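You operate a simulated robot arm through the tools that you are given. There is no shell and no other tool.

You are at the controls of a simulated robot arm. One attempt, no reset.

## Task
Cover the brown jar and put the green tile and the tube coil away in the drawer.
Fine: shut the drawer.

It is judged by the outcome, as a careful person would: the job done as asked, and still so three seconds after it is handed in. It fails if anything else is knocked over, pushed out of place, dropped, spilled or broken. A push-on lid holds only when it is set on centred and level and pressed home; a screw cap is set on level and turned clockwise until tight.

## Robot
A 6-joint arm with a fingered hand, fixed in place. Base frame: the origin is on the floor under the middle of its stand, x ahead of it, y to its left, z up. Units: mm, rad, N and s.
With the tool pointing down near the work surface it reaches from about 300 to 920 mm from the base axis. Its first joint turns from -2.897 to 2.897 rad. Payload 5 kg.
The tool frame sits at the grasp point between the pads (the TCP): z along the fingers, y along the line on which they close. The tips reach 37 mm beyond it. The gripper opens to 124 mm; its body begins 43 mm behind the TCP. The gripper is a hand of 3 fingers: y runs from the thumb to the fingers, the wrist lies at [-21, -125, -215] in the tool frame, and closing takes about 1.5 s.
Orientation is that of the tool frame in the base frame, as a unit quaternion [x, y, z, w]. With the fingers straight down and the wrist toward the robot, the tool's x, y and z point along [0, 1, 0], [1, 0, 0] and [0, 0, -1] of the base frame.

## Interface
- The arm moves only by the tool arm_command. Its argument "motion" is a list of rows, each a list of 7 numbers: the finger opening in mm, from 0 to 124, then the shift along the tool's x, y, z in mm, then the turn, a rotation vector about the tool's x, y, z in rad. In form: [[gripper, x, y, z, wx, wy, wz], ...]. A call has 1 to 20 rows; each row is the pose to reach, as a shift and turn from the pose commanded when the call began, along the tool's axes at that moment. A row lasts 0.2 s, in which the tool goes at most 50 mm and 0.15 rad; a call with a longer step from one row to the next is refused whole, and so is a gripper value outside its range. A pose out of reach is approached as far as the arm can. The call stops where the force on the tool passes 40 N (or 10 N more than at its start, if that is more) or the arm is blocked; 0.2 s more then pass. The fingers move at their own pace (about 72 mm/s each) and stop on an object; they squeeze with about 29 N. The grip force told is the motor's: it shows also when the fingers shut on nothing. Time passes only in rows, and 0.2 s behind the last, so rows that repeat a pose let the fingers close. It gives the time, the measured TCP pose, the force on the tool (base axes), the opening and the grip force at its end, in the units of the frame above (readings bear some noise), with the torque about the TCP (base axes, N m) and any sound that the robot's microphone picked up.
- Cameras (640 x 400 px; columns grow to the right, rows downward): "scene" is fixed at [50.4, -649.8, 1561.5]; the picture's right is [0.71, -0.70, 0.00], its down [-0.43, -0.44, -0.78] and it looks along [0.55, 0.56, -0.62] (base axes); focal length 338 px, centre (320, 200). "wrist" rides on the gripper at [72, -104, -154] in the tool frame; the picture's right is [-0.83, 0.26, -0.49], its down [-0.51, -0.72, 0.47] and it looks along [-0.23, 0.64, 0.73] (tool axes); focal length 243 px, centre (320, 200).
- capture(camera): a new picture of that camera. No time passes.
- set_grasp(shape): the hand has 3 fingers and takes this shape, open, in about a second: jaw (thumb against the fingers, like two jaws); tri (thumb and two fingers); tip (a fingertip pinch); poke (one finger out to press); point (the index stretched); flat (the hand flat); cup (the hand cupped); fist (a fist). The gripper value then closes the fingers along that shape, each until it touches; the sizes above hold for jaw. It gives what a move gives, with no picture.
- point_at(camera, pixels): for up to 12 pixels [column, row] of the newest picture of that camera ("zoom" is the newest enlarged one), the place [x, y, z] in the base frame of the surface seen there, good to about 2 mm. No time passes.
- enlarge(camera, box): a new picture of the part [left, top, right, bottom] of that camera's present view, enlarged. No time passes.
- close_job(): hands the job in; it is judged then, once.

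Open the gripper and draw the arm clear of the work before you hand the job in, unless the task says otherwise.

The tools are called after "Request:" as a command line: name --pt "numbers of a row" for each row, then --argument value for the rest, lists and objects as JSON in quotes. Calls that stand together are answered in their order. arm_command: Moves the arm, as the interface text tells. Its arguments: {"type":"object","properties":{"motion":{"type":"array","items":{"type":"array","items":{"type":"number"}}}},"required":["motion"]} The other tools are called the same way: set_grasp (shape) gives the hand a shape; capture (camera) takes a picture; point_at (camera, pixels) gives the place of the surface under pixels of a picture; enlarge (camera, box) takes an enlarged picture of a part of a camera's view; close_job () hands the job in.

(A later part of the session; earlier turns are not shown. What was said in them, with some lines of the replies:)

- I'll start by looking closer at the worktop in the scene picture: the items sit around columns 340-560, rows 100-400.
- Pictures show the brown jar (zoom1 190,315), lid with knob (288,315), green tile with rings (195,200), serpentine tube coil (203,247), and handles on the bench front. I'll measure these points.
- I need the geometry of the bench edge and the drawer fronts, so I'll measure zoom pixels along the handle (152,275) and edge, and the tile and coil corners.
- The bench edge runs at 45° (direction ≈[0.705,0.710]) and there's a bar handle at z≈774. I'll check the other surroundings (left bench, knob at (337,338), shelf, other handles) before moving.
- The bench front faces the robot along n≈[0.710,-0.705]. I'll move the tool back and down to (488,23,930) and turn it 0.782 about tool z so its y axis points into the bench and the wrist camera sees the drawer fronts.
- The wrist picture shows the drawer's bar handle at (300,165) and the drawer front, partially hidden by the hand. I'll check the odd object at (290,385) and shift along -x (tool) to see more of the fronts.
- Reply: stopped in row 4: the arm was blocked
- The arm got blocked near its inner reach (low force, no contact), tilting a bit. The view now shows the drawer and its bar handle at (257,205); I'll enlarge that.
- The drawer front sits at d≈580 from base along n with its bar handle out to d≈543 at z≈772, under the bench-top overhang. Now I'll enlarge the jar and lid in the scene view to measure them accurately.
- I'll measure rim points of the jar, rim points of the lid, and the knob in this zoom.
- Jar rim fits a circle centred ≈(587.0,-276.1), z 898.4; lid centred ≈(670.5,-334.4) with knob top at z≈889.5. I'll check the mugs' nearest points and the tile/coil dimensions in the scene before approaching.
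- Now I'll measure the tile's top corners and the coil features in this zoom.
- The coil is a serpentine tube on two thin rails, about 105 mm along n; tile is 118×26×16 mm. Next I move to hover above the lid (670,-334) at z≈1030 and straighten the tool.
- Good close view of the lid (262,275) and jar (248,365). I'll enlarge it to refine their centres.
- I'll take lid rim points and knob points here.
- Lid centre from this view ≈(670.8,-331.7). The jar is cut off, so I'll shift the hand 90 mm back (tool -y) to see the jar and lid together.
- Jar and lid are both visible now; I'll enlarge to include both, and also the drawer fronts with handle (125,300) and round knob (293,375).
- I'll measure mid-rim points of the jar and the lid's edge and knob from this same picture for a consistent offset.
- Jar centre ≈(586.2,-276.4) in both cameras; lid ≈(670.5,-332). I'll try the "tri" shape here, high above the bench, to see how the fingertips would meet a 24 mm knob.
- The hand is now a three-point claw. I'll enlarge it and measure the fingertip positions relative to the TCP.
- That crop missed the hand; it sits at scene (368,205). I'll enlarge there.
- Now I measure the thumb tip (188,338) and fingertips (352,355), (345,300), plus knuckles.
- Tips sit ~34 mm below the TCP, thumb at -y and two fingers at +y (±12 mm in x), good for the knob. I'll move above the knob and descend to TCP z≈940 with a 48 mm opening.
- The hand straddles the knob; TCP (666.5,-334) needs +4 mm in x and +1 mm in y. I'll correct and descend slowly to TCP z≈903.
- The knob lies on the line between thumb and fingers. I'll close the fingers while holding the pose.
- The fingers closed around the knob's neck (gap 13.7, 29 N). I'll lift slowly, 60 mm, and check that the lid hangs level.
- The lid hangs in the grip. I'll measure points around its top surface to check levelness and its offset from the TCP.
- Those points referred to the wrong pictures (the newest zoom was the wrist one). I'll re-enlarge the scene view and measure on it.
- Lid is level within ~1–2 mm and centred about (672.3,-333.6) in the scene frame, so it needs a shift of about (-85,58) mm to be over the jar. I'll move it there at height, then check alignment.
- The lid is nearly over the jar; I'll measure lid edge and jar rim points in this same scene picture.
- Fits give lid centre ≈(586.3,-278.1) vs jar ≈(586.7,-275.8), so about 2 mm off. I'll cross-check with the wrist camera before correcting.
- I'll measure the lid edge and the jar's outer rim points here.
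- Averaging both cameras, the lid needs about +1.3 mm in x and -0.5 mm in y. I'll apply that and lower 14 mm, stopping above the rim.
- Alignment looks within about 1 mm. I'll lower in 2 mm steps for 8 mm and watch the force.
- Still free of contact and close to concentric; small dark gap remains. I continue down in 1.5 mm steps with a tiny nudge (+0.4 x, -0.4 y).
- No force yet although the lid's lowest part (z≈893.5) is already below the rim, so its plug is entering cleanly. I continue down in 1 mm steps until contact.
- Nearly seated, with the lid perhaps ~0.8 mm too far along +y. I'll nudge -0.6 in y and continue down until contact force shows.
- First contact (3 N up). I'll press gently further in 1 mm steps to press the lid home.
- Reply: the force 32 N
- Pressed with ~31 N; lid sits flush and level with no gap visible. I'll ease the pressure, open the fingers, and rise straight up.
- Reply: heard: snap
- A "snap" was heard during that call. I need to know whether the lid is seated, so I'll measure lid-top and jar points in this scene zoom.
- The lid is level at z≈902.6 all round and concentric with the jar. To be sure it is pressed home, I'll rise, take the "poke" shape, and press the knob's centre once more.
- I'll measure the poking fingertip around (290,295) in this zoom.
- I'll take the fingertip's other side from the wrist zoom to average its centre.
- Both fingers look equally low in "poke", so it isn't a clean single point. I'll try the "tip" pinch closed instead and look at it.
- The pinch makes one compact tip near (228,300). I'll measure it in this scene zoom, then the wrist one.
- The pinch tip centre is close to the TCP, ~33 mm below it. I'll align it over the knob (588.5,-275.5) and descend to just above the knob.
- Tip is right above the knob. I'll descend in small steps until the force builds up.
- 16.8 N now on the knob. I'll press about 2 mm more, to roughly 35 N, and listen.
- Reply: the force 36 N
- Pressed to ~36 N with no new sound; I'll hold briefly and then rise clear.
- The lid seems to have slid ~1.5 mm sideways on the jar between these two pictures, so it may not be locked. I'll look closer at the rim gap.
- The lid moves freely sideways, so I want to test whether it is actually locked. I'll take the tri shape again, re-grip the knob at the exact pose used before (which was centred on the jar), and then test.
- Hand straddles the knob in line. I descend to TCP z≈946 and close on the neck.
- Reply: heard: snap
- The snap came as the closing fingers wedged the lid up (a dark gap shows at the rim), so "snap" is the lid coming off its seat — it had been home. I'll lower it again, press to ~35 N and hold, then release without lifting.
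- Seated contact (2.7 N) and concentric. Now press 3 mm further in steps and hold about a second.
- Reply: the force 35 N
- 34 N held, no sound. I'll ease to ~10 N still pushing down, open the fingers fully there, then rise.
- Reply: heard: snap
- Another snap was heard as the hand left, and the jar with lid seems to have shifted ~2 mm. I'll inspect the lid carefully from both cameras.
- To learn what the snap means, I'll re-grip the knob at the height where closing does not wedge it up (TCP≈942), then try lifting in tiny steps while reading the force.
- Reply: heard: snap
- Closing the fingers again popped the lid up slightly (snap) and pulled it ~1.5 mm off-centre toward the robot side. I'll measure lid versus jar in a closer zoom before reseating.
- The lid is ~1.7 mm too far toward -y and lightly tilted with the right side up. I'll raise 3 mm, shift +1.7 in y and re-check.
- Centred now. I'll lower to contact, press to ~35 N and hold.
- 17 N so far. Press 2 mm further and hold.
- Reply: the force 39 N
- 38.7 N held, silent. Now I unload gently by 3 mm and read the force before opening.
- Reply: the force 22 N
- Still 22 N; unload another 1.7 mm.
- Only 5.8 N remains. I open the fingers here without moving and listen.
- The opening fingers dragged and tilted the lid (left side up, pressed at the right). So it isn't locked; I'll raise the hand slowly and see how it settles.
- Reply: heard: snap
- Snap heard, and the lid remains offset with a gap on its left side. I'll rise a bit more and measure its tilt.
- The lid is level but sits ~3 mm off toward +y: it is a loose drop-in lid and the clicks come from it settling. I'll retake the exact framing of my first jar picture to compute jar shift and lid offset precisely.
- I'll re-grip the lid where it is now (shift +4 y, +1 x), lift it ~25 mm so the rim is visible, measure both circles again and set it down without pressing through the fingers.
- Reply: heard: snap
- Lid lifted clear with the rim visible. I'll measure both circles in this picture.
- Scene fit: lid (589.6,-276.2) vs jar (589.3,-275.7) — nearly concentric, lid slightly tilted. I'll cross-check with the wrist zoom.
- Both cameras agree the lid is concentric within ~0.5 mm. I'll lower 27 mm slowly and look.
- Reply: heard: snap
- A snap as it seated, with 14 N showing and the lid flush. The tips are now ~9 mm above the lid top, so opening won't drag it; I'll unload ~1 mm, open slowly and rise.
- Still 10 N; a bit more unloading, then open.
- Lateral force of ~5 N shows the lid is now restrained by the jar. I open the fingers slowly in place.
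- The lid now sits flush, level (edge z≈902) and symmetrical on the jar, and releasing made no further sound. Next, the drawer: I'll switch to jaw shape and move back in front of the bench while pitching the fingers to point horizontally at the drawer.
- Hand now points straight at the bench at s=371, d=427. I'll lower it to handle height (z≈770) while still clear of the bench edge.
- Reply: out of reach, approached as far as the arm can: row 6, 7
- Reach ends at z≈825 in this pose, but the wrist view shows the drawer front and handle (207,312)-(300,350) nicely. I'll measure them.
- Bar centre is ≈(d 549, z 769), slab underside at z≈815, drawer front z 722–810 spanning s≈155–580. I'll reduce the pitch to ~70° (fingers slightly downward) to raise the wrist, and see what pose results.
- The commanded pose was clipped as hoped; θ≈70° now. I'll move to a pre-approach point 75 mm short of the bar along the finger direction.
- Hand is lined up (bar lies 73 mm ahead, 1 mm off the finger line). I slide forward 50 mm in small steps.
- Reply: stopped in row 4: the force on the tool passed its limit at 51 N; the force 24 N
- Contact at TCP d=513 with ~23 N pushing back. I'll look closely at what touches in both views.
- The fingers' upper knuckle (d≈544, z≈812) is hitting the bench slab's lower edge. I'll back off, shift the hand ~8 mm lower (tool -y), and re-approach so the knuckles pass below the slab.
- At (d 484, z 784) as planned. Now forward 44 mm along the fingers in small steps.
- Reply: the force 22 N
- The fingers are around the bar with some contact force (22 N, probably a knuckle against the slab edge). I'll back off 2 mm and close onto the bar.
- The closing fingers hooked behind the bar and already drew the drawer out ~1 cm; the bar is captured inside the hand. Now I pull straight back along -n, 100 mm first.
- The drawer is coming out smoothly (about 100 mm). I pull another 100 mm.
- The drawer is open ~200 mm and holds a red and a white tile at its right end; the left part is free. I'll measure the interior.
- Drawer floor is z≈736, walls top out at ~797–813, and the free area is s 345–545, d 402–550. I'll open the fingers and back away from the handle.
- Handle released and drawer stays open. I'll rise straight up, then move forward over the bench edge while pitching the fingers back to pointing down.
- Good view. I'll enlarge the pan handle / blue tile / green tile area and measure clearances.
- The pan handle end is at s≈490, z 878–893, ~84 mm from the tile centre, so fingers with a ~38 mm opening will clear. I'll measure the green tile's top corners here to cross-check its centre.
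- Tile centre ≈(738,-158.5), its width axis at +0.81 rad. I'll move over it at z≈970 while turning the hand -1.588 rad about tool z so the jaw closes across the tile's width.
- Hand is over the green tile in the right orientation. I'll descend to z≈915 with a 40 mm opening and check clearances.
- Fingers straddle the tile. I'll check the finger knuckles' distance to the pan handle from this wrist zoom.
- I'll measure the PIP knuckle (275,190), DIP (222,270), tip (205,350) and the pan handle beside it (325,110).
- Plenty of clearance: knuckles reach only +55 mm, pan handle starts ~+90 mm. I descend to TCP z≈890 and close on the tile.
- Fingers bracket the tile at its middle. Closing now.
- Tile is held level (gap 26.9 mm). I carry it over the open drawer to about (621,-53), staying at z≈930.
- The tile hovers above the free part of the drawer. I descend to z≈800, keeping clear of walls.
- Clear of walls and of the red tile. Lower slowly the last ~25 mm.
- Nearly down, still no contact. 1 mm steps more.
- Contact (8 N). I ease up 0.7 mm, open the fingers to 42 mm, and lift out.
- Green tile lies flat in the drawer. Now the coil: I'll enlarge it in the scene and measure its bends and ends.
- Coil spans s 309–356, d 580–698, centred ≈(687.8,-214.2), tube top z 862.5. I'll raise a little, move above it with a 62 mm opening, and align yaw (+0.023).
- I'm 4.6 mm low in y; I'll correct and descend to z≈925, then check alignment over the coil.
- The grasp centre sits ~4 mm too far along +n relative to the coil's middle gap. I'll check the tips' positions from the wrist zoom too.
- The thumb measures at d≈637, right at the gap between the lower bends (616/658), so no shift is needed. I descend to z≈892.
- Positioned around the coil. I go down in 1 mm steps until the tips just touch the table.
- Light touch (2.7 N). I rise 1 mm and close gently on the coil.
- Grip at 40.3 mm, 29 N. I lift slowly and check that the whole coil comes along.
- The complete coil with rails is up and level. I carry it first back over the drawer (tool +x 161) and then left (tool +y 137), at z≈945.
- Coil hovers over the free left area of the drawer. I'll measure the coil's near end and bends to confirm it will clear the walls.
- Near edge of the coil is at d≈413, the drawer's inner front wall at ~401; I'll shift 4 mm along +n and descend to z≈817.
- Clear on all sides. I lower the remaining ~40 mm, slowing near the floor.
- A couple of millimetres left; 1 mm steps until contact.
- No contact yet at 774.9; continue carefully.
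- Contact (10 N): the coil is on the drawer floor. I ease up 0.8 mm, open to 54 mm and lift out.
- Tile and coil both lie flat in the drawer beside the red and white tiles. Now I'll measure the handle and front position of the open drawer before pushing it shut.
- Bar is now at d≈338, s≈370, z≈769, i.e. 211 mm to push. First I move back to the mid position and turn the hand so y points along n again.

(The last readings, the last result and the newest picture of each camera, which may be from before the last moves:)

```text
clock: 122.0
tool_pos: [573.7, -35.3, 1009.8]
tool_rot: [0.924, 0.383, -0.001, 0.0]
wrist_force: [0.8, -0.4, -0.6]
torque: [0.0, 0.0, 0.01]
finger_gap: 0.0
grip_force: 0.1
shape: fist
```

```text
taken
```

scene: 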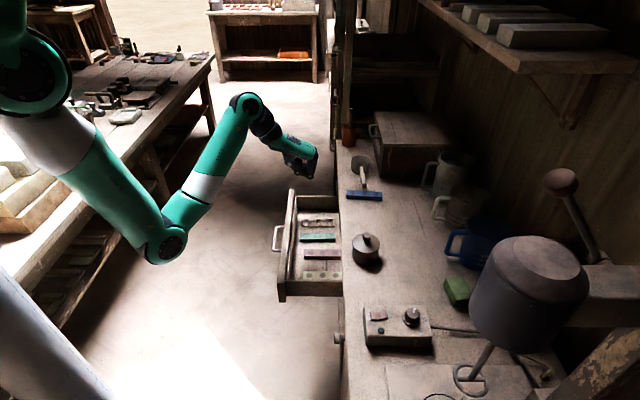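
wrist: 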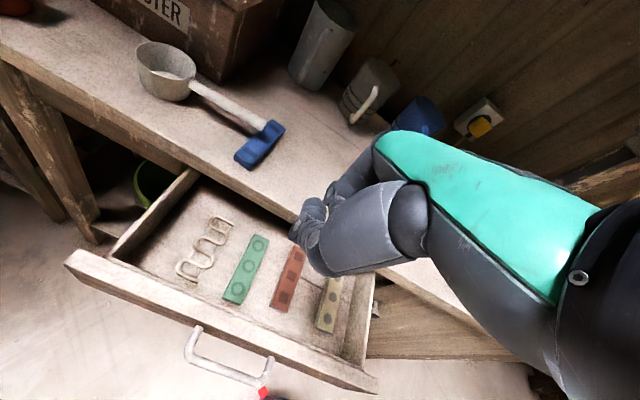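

Fist formed, view of the drawer shows coil and green tile inside. I'll look at the fist's shape to know its front surface.

Request:
enlarge --camera "scene" --box '[260, 120, 340, 190]'

Request:
point_at --camera "zoom" --pixels '[[300, 270], [320, 300], [350, 320], [370, 290], [400, 330], [430, 320], [450, 290], [440, 230], [330, 240], [380, 330], [410, 350], [300, 220]]'

```text
5.71 times, centred on (300, 155) of scene
```

zoom: 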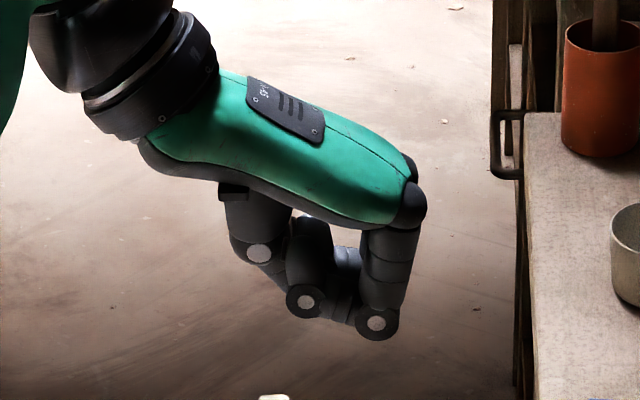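

```text
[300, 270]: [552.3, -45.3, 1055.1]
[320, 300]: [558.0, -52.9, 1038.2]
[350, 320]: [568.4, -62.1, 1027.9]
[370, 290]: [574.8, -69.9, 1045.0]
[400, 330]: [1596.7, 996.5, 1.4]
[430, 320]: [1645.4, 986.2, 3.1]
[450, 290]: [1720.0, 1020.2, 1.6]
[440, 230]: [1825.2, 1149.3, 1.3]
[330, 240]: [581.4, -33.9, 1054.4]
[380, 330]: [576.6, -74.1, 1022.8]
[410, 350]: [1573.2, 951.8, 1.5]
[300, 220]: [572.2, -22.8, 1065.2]
```

The fist's finger phalanges make a good near-vertical pusher. I'll pitch ~20° and back up to d≈290 (robot side of the handle) at the present height first.

Request:
arm_command --pt "0 -1 -28 0 -0.07 0 0" --pt "0 -2 -56 0 -0.14 0 0" --pt "0 -3 -85 0 -0.21 0 0" --pt "0 -4 -114 0 -0.28 0 0" --pt "0 -5 -142 0 -0.35 0 0" --pt "0 -5 -142 0 -0.35 0 0"

Request:
capture --camera "scene"

```text
clock: 123.3
tool_pos: [472.2, 59.7, 1008.7]
tool_rot: [0.909, 0.378, 0.066, 0.161]
wrist_force: [0.1, 0.3, -1.4]
torque: [0.0, -0.01, 0.01]
finger_gap: 0.0
grip_force: 0.1
shape: fist
```

```text
taken
```

scene: 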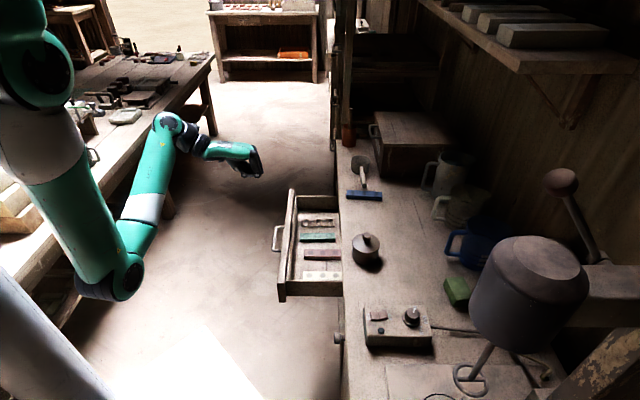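

Reached d=293. Now I descend straight down to z≈715 in front of the handle.

Request:
arm_command --pt "0 0 -11.3 30.6 0 0 0" --pt "0 0 -22.7 61.3 0 0 0" --pt "0 0 -34 91.9 0 0 0" --pt "0 0 -45.3 122.6 0 0 0" --pt "0 0 -56.7 153.2 0 0 0" --pt "0 0 -68 183.9 0 0 0" --pt "0 0 -79.3 214.5 0 0 0" --pt "0 0 -90.7 245.2 0 0 0" --pt "0 0 -102 275.8 0 0 0" --pt "0 0 -102 275.8 0 0 0"

Request:
capture --camera "scene"

Request:
enlarge --camera "scene" --box '[220, 170, 340, 290]'

```text
clock: 125.5
tool_pos: [469.7, 62.6, 716.3]
tool_rot: [0.91, 0.378, 0.066, 0.16]
wrist_force: [-0.3, 0.4, 1.4]
torque: [-0.02, 0.02, -0.03]
finger_gap: 0.0
grip_force: 0.0
shape: fist
```

```text
taken
```

scene: 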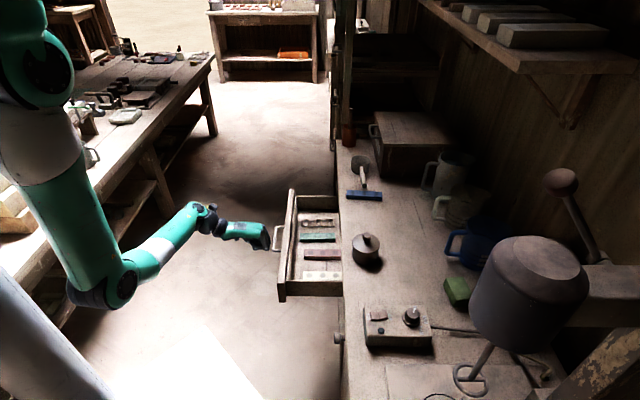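

```text
3.33 times, centred on (280, 230) of scene
```

zoom: 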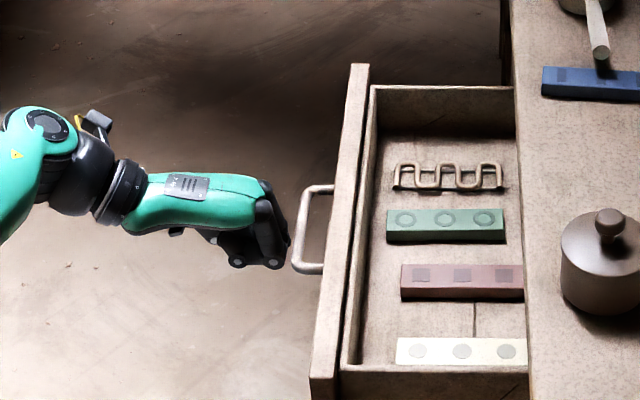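

The knuckles face the bar squarely. I push along +n, 100 mm first at ~50 mm/s.

Request:
arm_command --pt "0 0 9.4 3.5 0 0 0" --pt "0 0 18.8 6.9 0 0 0" --pt "0 0 28.1 10.4 0 0 0" --pt "0 0 37.5 13.9 0 0 0" --pt "0 0 46.9 17.4 0 0 0" --pt "0 0 56.3 20.8 0 0 0" --pt "0 0 65.7 24.3 0 0 0" --pt "0 0 75 27.8 0 0 0" --pt "0 0 84.4 31.2 0 0 0" --pt "0 0 93.8 34.7 0 0 0"

Request:
enlarge --camera "scene" --box '[250, 160, 370, 300]'

```text
clock: 127.8
tool_pos: [539.5, -7.7, 714.6]
tool_rot: [0.91, 0.378, 0.065, 0.16]
wrist_force: [-0.4, -0.3, -0.9]
torque: [0.0, 0.03, 0.0]
finger_gap: 0.0
grip_force: 0.0
shape: fist
```

```text
2.86 times, centred on (310, 230) of scene
```

zoom: 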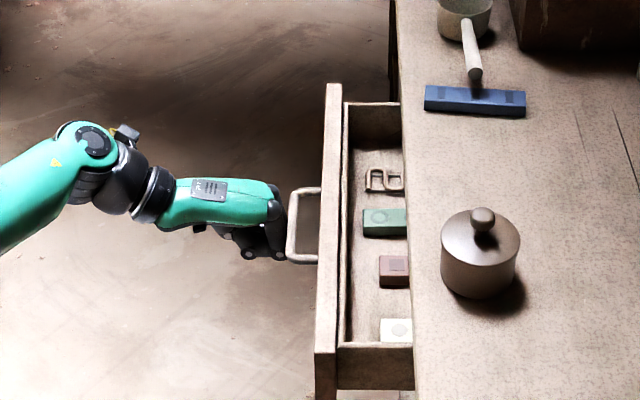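

The drawer slides in smoothly with its contents. Continue another 100 mm.

Request:
arm_command --pt "0 0 9.4 3.5 0 0 0" --pt "0 0 18.8 6.9 0 0 0" --pt "0 0 28.1 10.4 0 0 0" --pt "0 0 37.5 13.9 0 0 0" --pt "0 0 46.9 17.4 0 0 0" --pt "0 0 56.3 20.8 0 0 0" --pt "0 0 65.7 24.3 0 0 0" --pt "0 0 75 27.8 0 0 0" --pt "0 0 84.4 31.2 0 0 0" --pt "0 0 93.8 34.7 0 0 0"

Request:
enlarge --camera "scene" --box '[280, 170, 400, 290]'

```text
clock: 129.9
tool_pos: [611.4, -79.1, 713.9]
tool_rot: [0.91, 0.377, 0.066, 0.16]
wrist_force: [1.0, 0.4, 0.0]
torque: [0.0, -0.03, 0.02]
finger_gap: 0.0
grip_force: 0.1
shape: fist
```

```text
3.33 times, centred on (340, 230) of scene
```

zoom: 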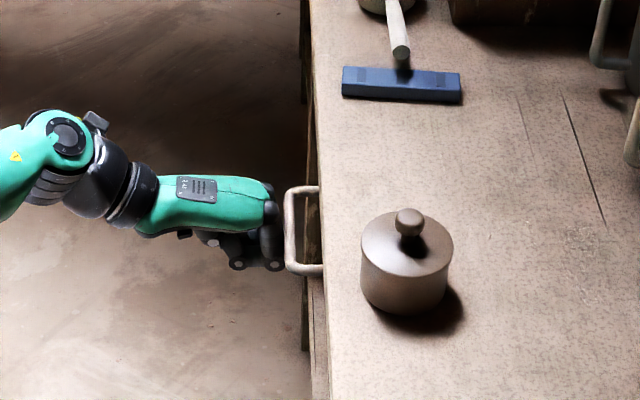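

Almost shut (TCP d≈490; expected end ≈514). I continue in 4 mm steps, letting the force limit stop me at the end.

Request:
arm_command --pt "0 0 3.75 1.4 0 0 0" --pt "0 0 7.5 2.8 0 0 0" --pt "0 0 11.3 4.2 0 0 0" --pt "0 0 15 5.6 0 0 0" --pt "0 0 18.8 6.9 0 0 0" --pt "0 0 18.8 6.9 0 0 0"

Request:
enlarge --camera "scene" --box '[310, 195, 370, 255]'

```text
clock: 131.3
tool_pos: [624.4, -92.2, 715.6]
tool_rot: [0.91, 0.377, 0.066, 0.161]
wrist_force: [-1.1, -1.0, 0.4]
torque: [0.0, 0.0, -0.03]
finger_gap: 0.0
grip_force: 0.0
shape: fist
```

```text
6.67 times, centred on (340, 225) of scene
```

zoom: 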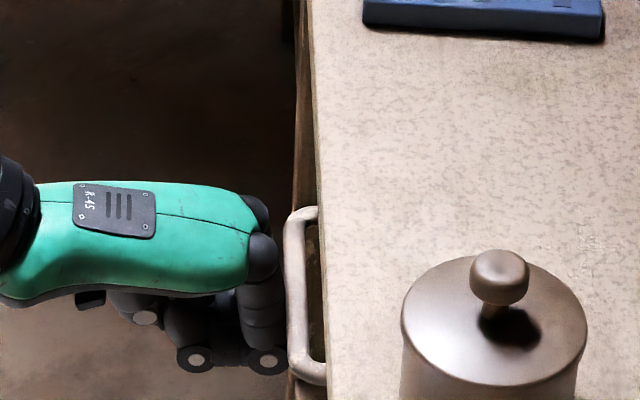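

Bar is ~5 mm from its original closed position. I continue in small steps.

Request:
arm_command --pt "0 0 1.9 0.7 0 0 0" --pt "0 0 3.75 1.4 0 0 0" --pt "0 0 5.6 2.1 0 0 0" --pt "0 0 7.5 2.8 0 0 0" --pt "0 0 7.5 2.8 0 0 0"

Request:
enlarge --camera "scene" --box '[310, 195, 370, 255]'

```text
clock: 132.6
tool_pos: [629.6, -97.3, 713.9]
tool_rot: [0.91, 0.378, 0.065, 0.16]
wrist_force: [-17.2, 19.9, 5.8]
torque: [-1.26, -0.97, -0.33]
finger_gap: 0.0
grip_force: 0.1
shape: fist
```

```text
6.67 times, centred on (340, 225) of scene
```

zoom: 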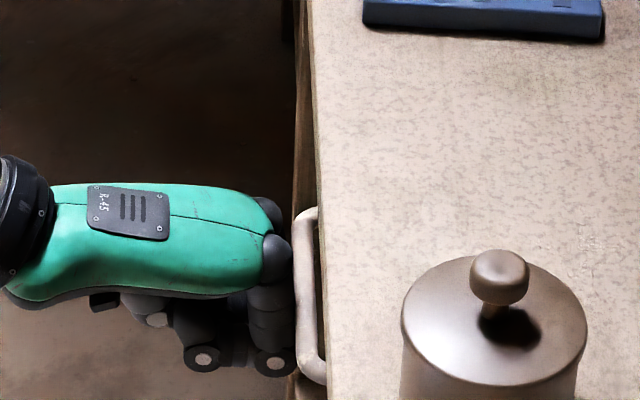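

26 N resistance and the bar is back at its original column, so the drawer is shut. I'll back the hand away and then rise clear.

Request:
arm_command --pt "0 0 0.7 0.3 0 0 0" --pt "0 0 -5 -2 0 0 0" --pt "0 0 -20 -8 0 0 0" --pt "0 0 -45 -17 0 0 0" --pt "0 0 -75 -28 0 0 0" --pt "0 0 -105 -39 0 0 0" --pt "0 0 -95 -75 0 0 0" --pt "0 0 -85 -110 0 0 0" --pt "0 0 -72 -145 0 0 0" --pt "0 0 -60 -180 0 0 0" --pt "0 0 -48 -215 0 0 0" --pt "0 0 -36 -250 0 0 0"

Request:
capture --camera "scene"

Request:
capture --camera "wrist"

Request:
enlarge --camera "scene" --box '[310, 230, 370, 290]'

```text
clock: 135.2
tool_pos: [545.9, -15.1, 936.1]
tool_rot: [0.91, 0.378, 0.064, 0.161]
wrist_force: [0.3, -0.2, 0.8]
torque: [0.0, 0.03, -0.01]
finger_gap: 0.0
grip_force: 0.1
shape: fist
```

```text
taken
```

scene: 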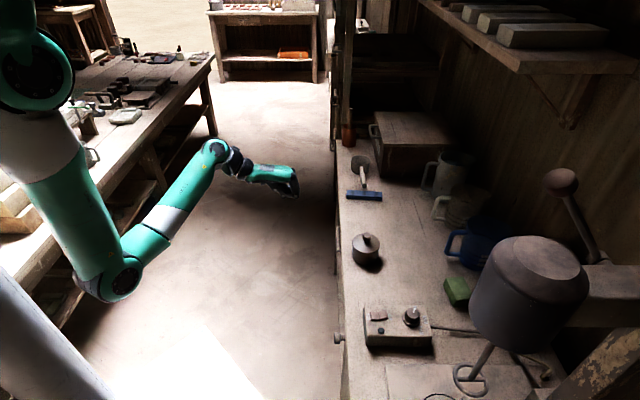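

```text
taken
```

wrist: 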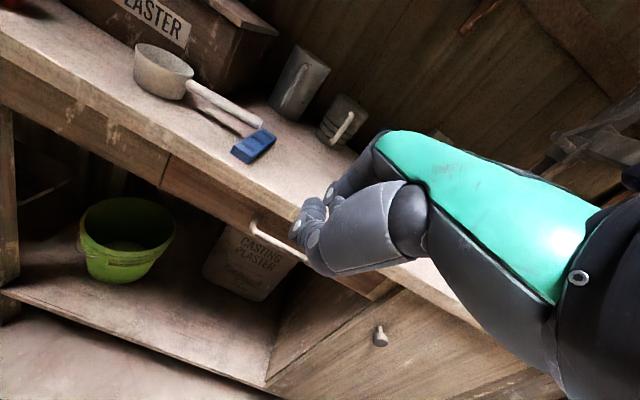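

```text
6.67 times, centred on (340, 260) of scene
```

zoom: 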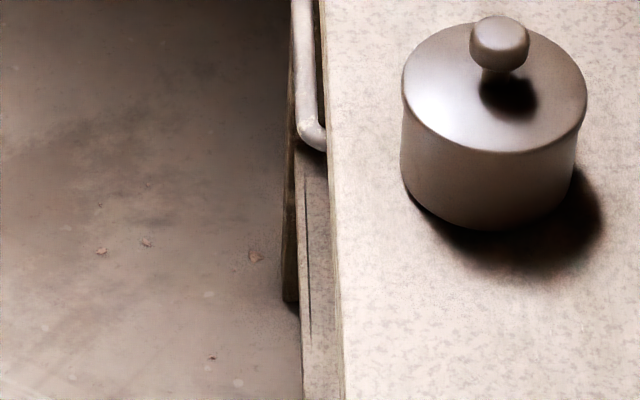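

The handle matches its initial closed image. I'll verify the drawer front's position numerically, and inspect the lid once more.

Request:
point_at --camera "wrist" --pixels '[[190, 185], [220, 205], [260, 225], [285, 245], [150, 165], [120, 140], [340, 285]]'

Request:
enlarge --camera "scene" --box '[340, 225, 420, 275]'

Request:
point_at --camera "zoom" --pixels '[[110, 170], [125, 195], [160, 215], [205, 223], [255, 215], [295, 195], [315, 165], [300, 110], [130, 115], [215, 75], [260, 180], [150, 180]]'

```text
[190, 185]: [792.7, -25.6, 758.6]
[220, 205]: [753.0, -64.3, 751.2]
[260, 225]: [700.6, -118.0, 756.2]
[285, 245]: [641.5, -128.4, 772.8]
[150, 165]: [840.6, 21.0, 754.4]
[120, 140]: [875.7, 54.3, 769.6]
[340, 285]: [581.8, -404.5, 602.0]
```

```text
8.00 times, centred on (380, 250) of scene
```

zoom: 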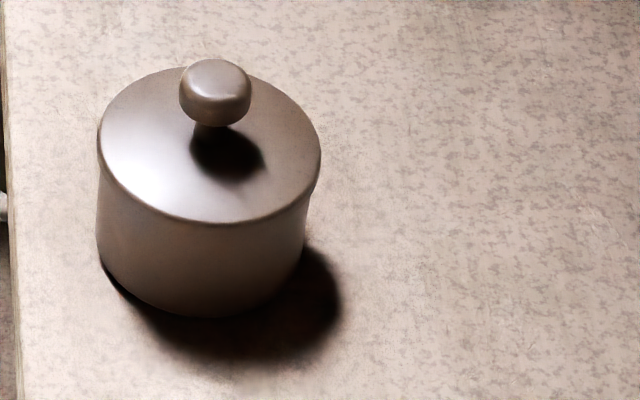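

```text
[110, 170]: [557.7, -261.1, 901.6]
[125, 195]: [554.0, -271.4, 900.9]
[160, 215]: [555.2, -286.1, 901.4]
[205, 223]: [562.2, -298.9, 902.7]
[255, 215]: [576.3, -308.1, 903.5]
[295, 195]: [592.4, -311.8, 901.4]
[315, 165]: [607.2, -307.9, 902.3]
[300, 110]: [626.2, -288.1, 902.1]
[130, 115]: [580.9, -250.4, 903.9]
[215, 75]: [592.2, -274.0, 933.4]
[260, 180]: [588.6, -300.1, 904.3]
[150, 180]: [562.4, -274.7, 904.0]
```

Drawer front is at d≈580 (flush, shut) and the lid sits level at z≈902. I'll raise the arm clear, open the hand, and take a last look.

Request:
arm_command --pt "0 0 12 -33 0 0 0" --pt "0 0 24 -66 0 0 0" --pt "0 0 36 -99 0 0 0" --pt "0 0 48 -132 0 0 0"

Request:
set_grasp --shape "jaw"

Request:
capture --camera "scene"

Request:
capture --camera "wrist"

Request:
enlarge --camera "scene" --box '[345, 235, 390, 265]'

```text
clock: 136.2
tool_pos: [547.6, -13.9, 1078.5]
tool_rot: [0.91, 0.378, 0.065, 0.16]
wrist_force: [-0.5, 0.7, 0.2]
torque: [-0.05, 0.01, 0.05]
finger_gap: 0.0
grip_force: 0.0
shape: fist
```

```text
clock: 137.1
tool_pos: [548.8, -13.9, 1078.5]
tool_rot: [0.91, 0.378, 0.066, 0.16]
wrist_force: [0.3, 1.0, -0.5]
torque: [0.05, 0.01, -0.01]
finger_gap: 123.4
grip_force: 0.2
shape: jaw
```

```text
taken
```

scene: 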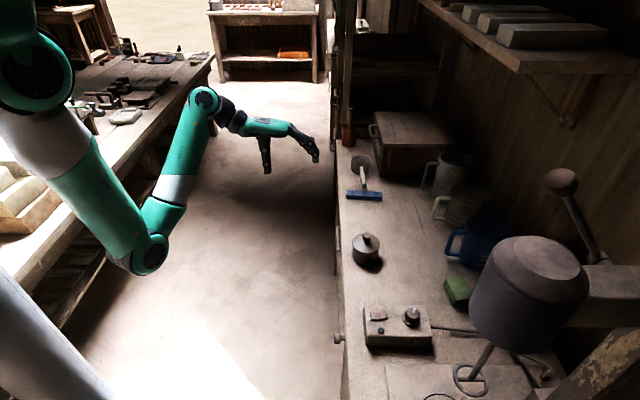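

```text
taken
```

wrist: 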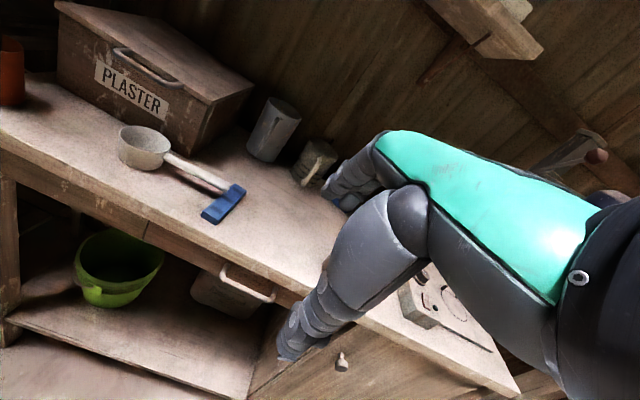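

```text
13.33 times, centred on (368, 250) of scene
```

zoom: 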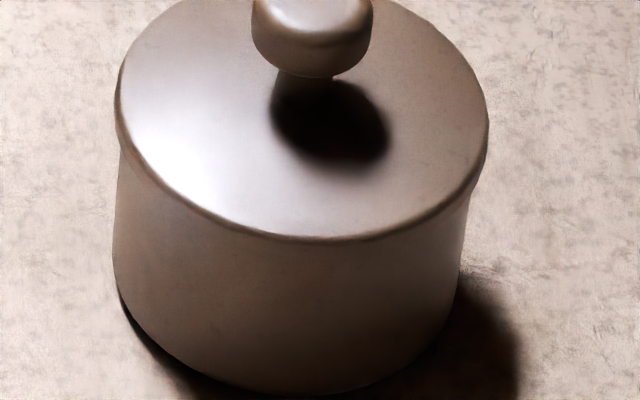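

The lid is flush, level and centred within ~1 mm. The drawer is shut with the tile and coil inside, everything else is undisturbed, and the hand is open and clear. I'm handing the job in.

Request:
close_job

```text
The job is handed in.
```

I've handed the job in: the brown jar is covered, the green tile and tube coil are in the drawer, and the drawer is shut.

- **Jar:** the lid sits level and flush, centred to within about 1 mm. It took several tries to seat. I heard a snap as it finally went down, and nothing when I let go, so I believe it is on properly. I didn't tug on it to check, in case that pulled it off. The jar itself moved about 3 mm while I was doing this.
- **Drawer:** I used the one with the bar handle; a red and a white tile were already inside. The green tile and coil lie flat next to them. The front is flush with the frame, where it was before I opened it.
- **Bench:** in the last pictures nothing else looks moved or knocked over. The hand is open and the arm is clear of the bench.
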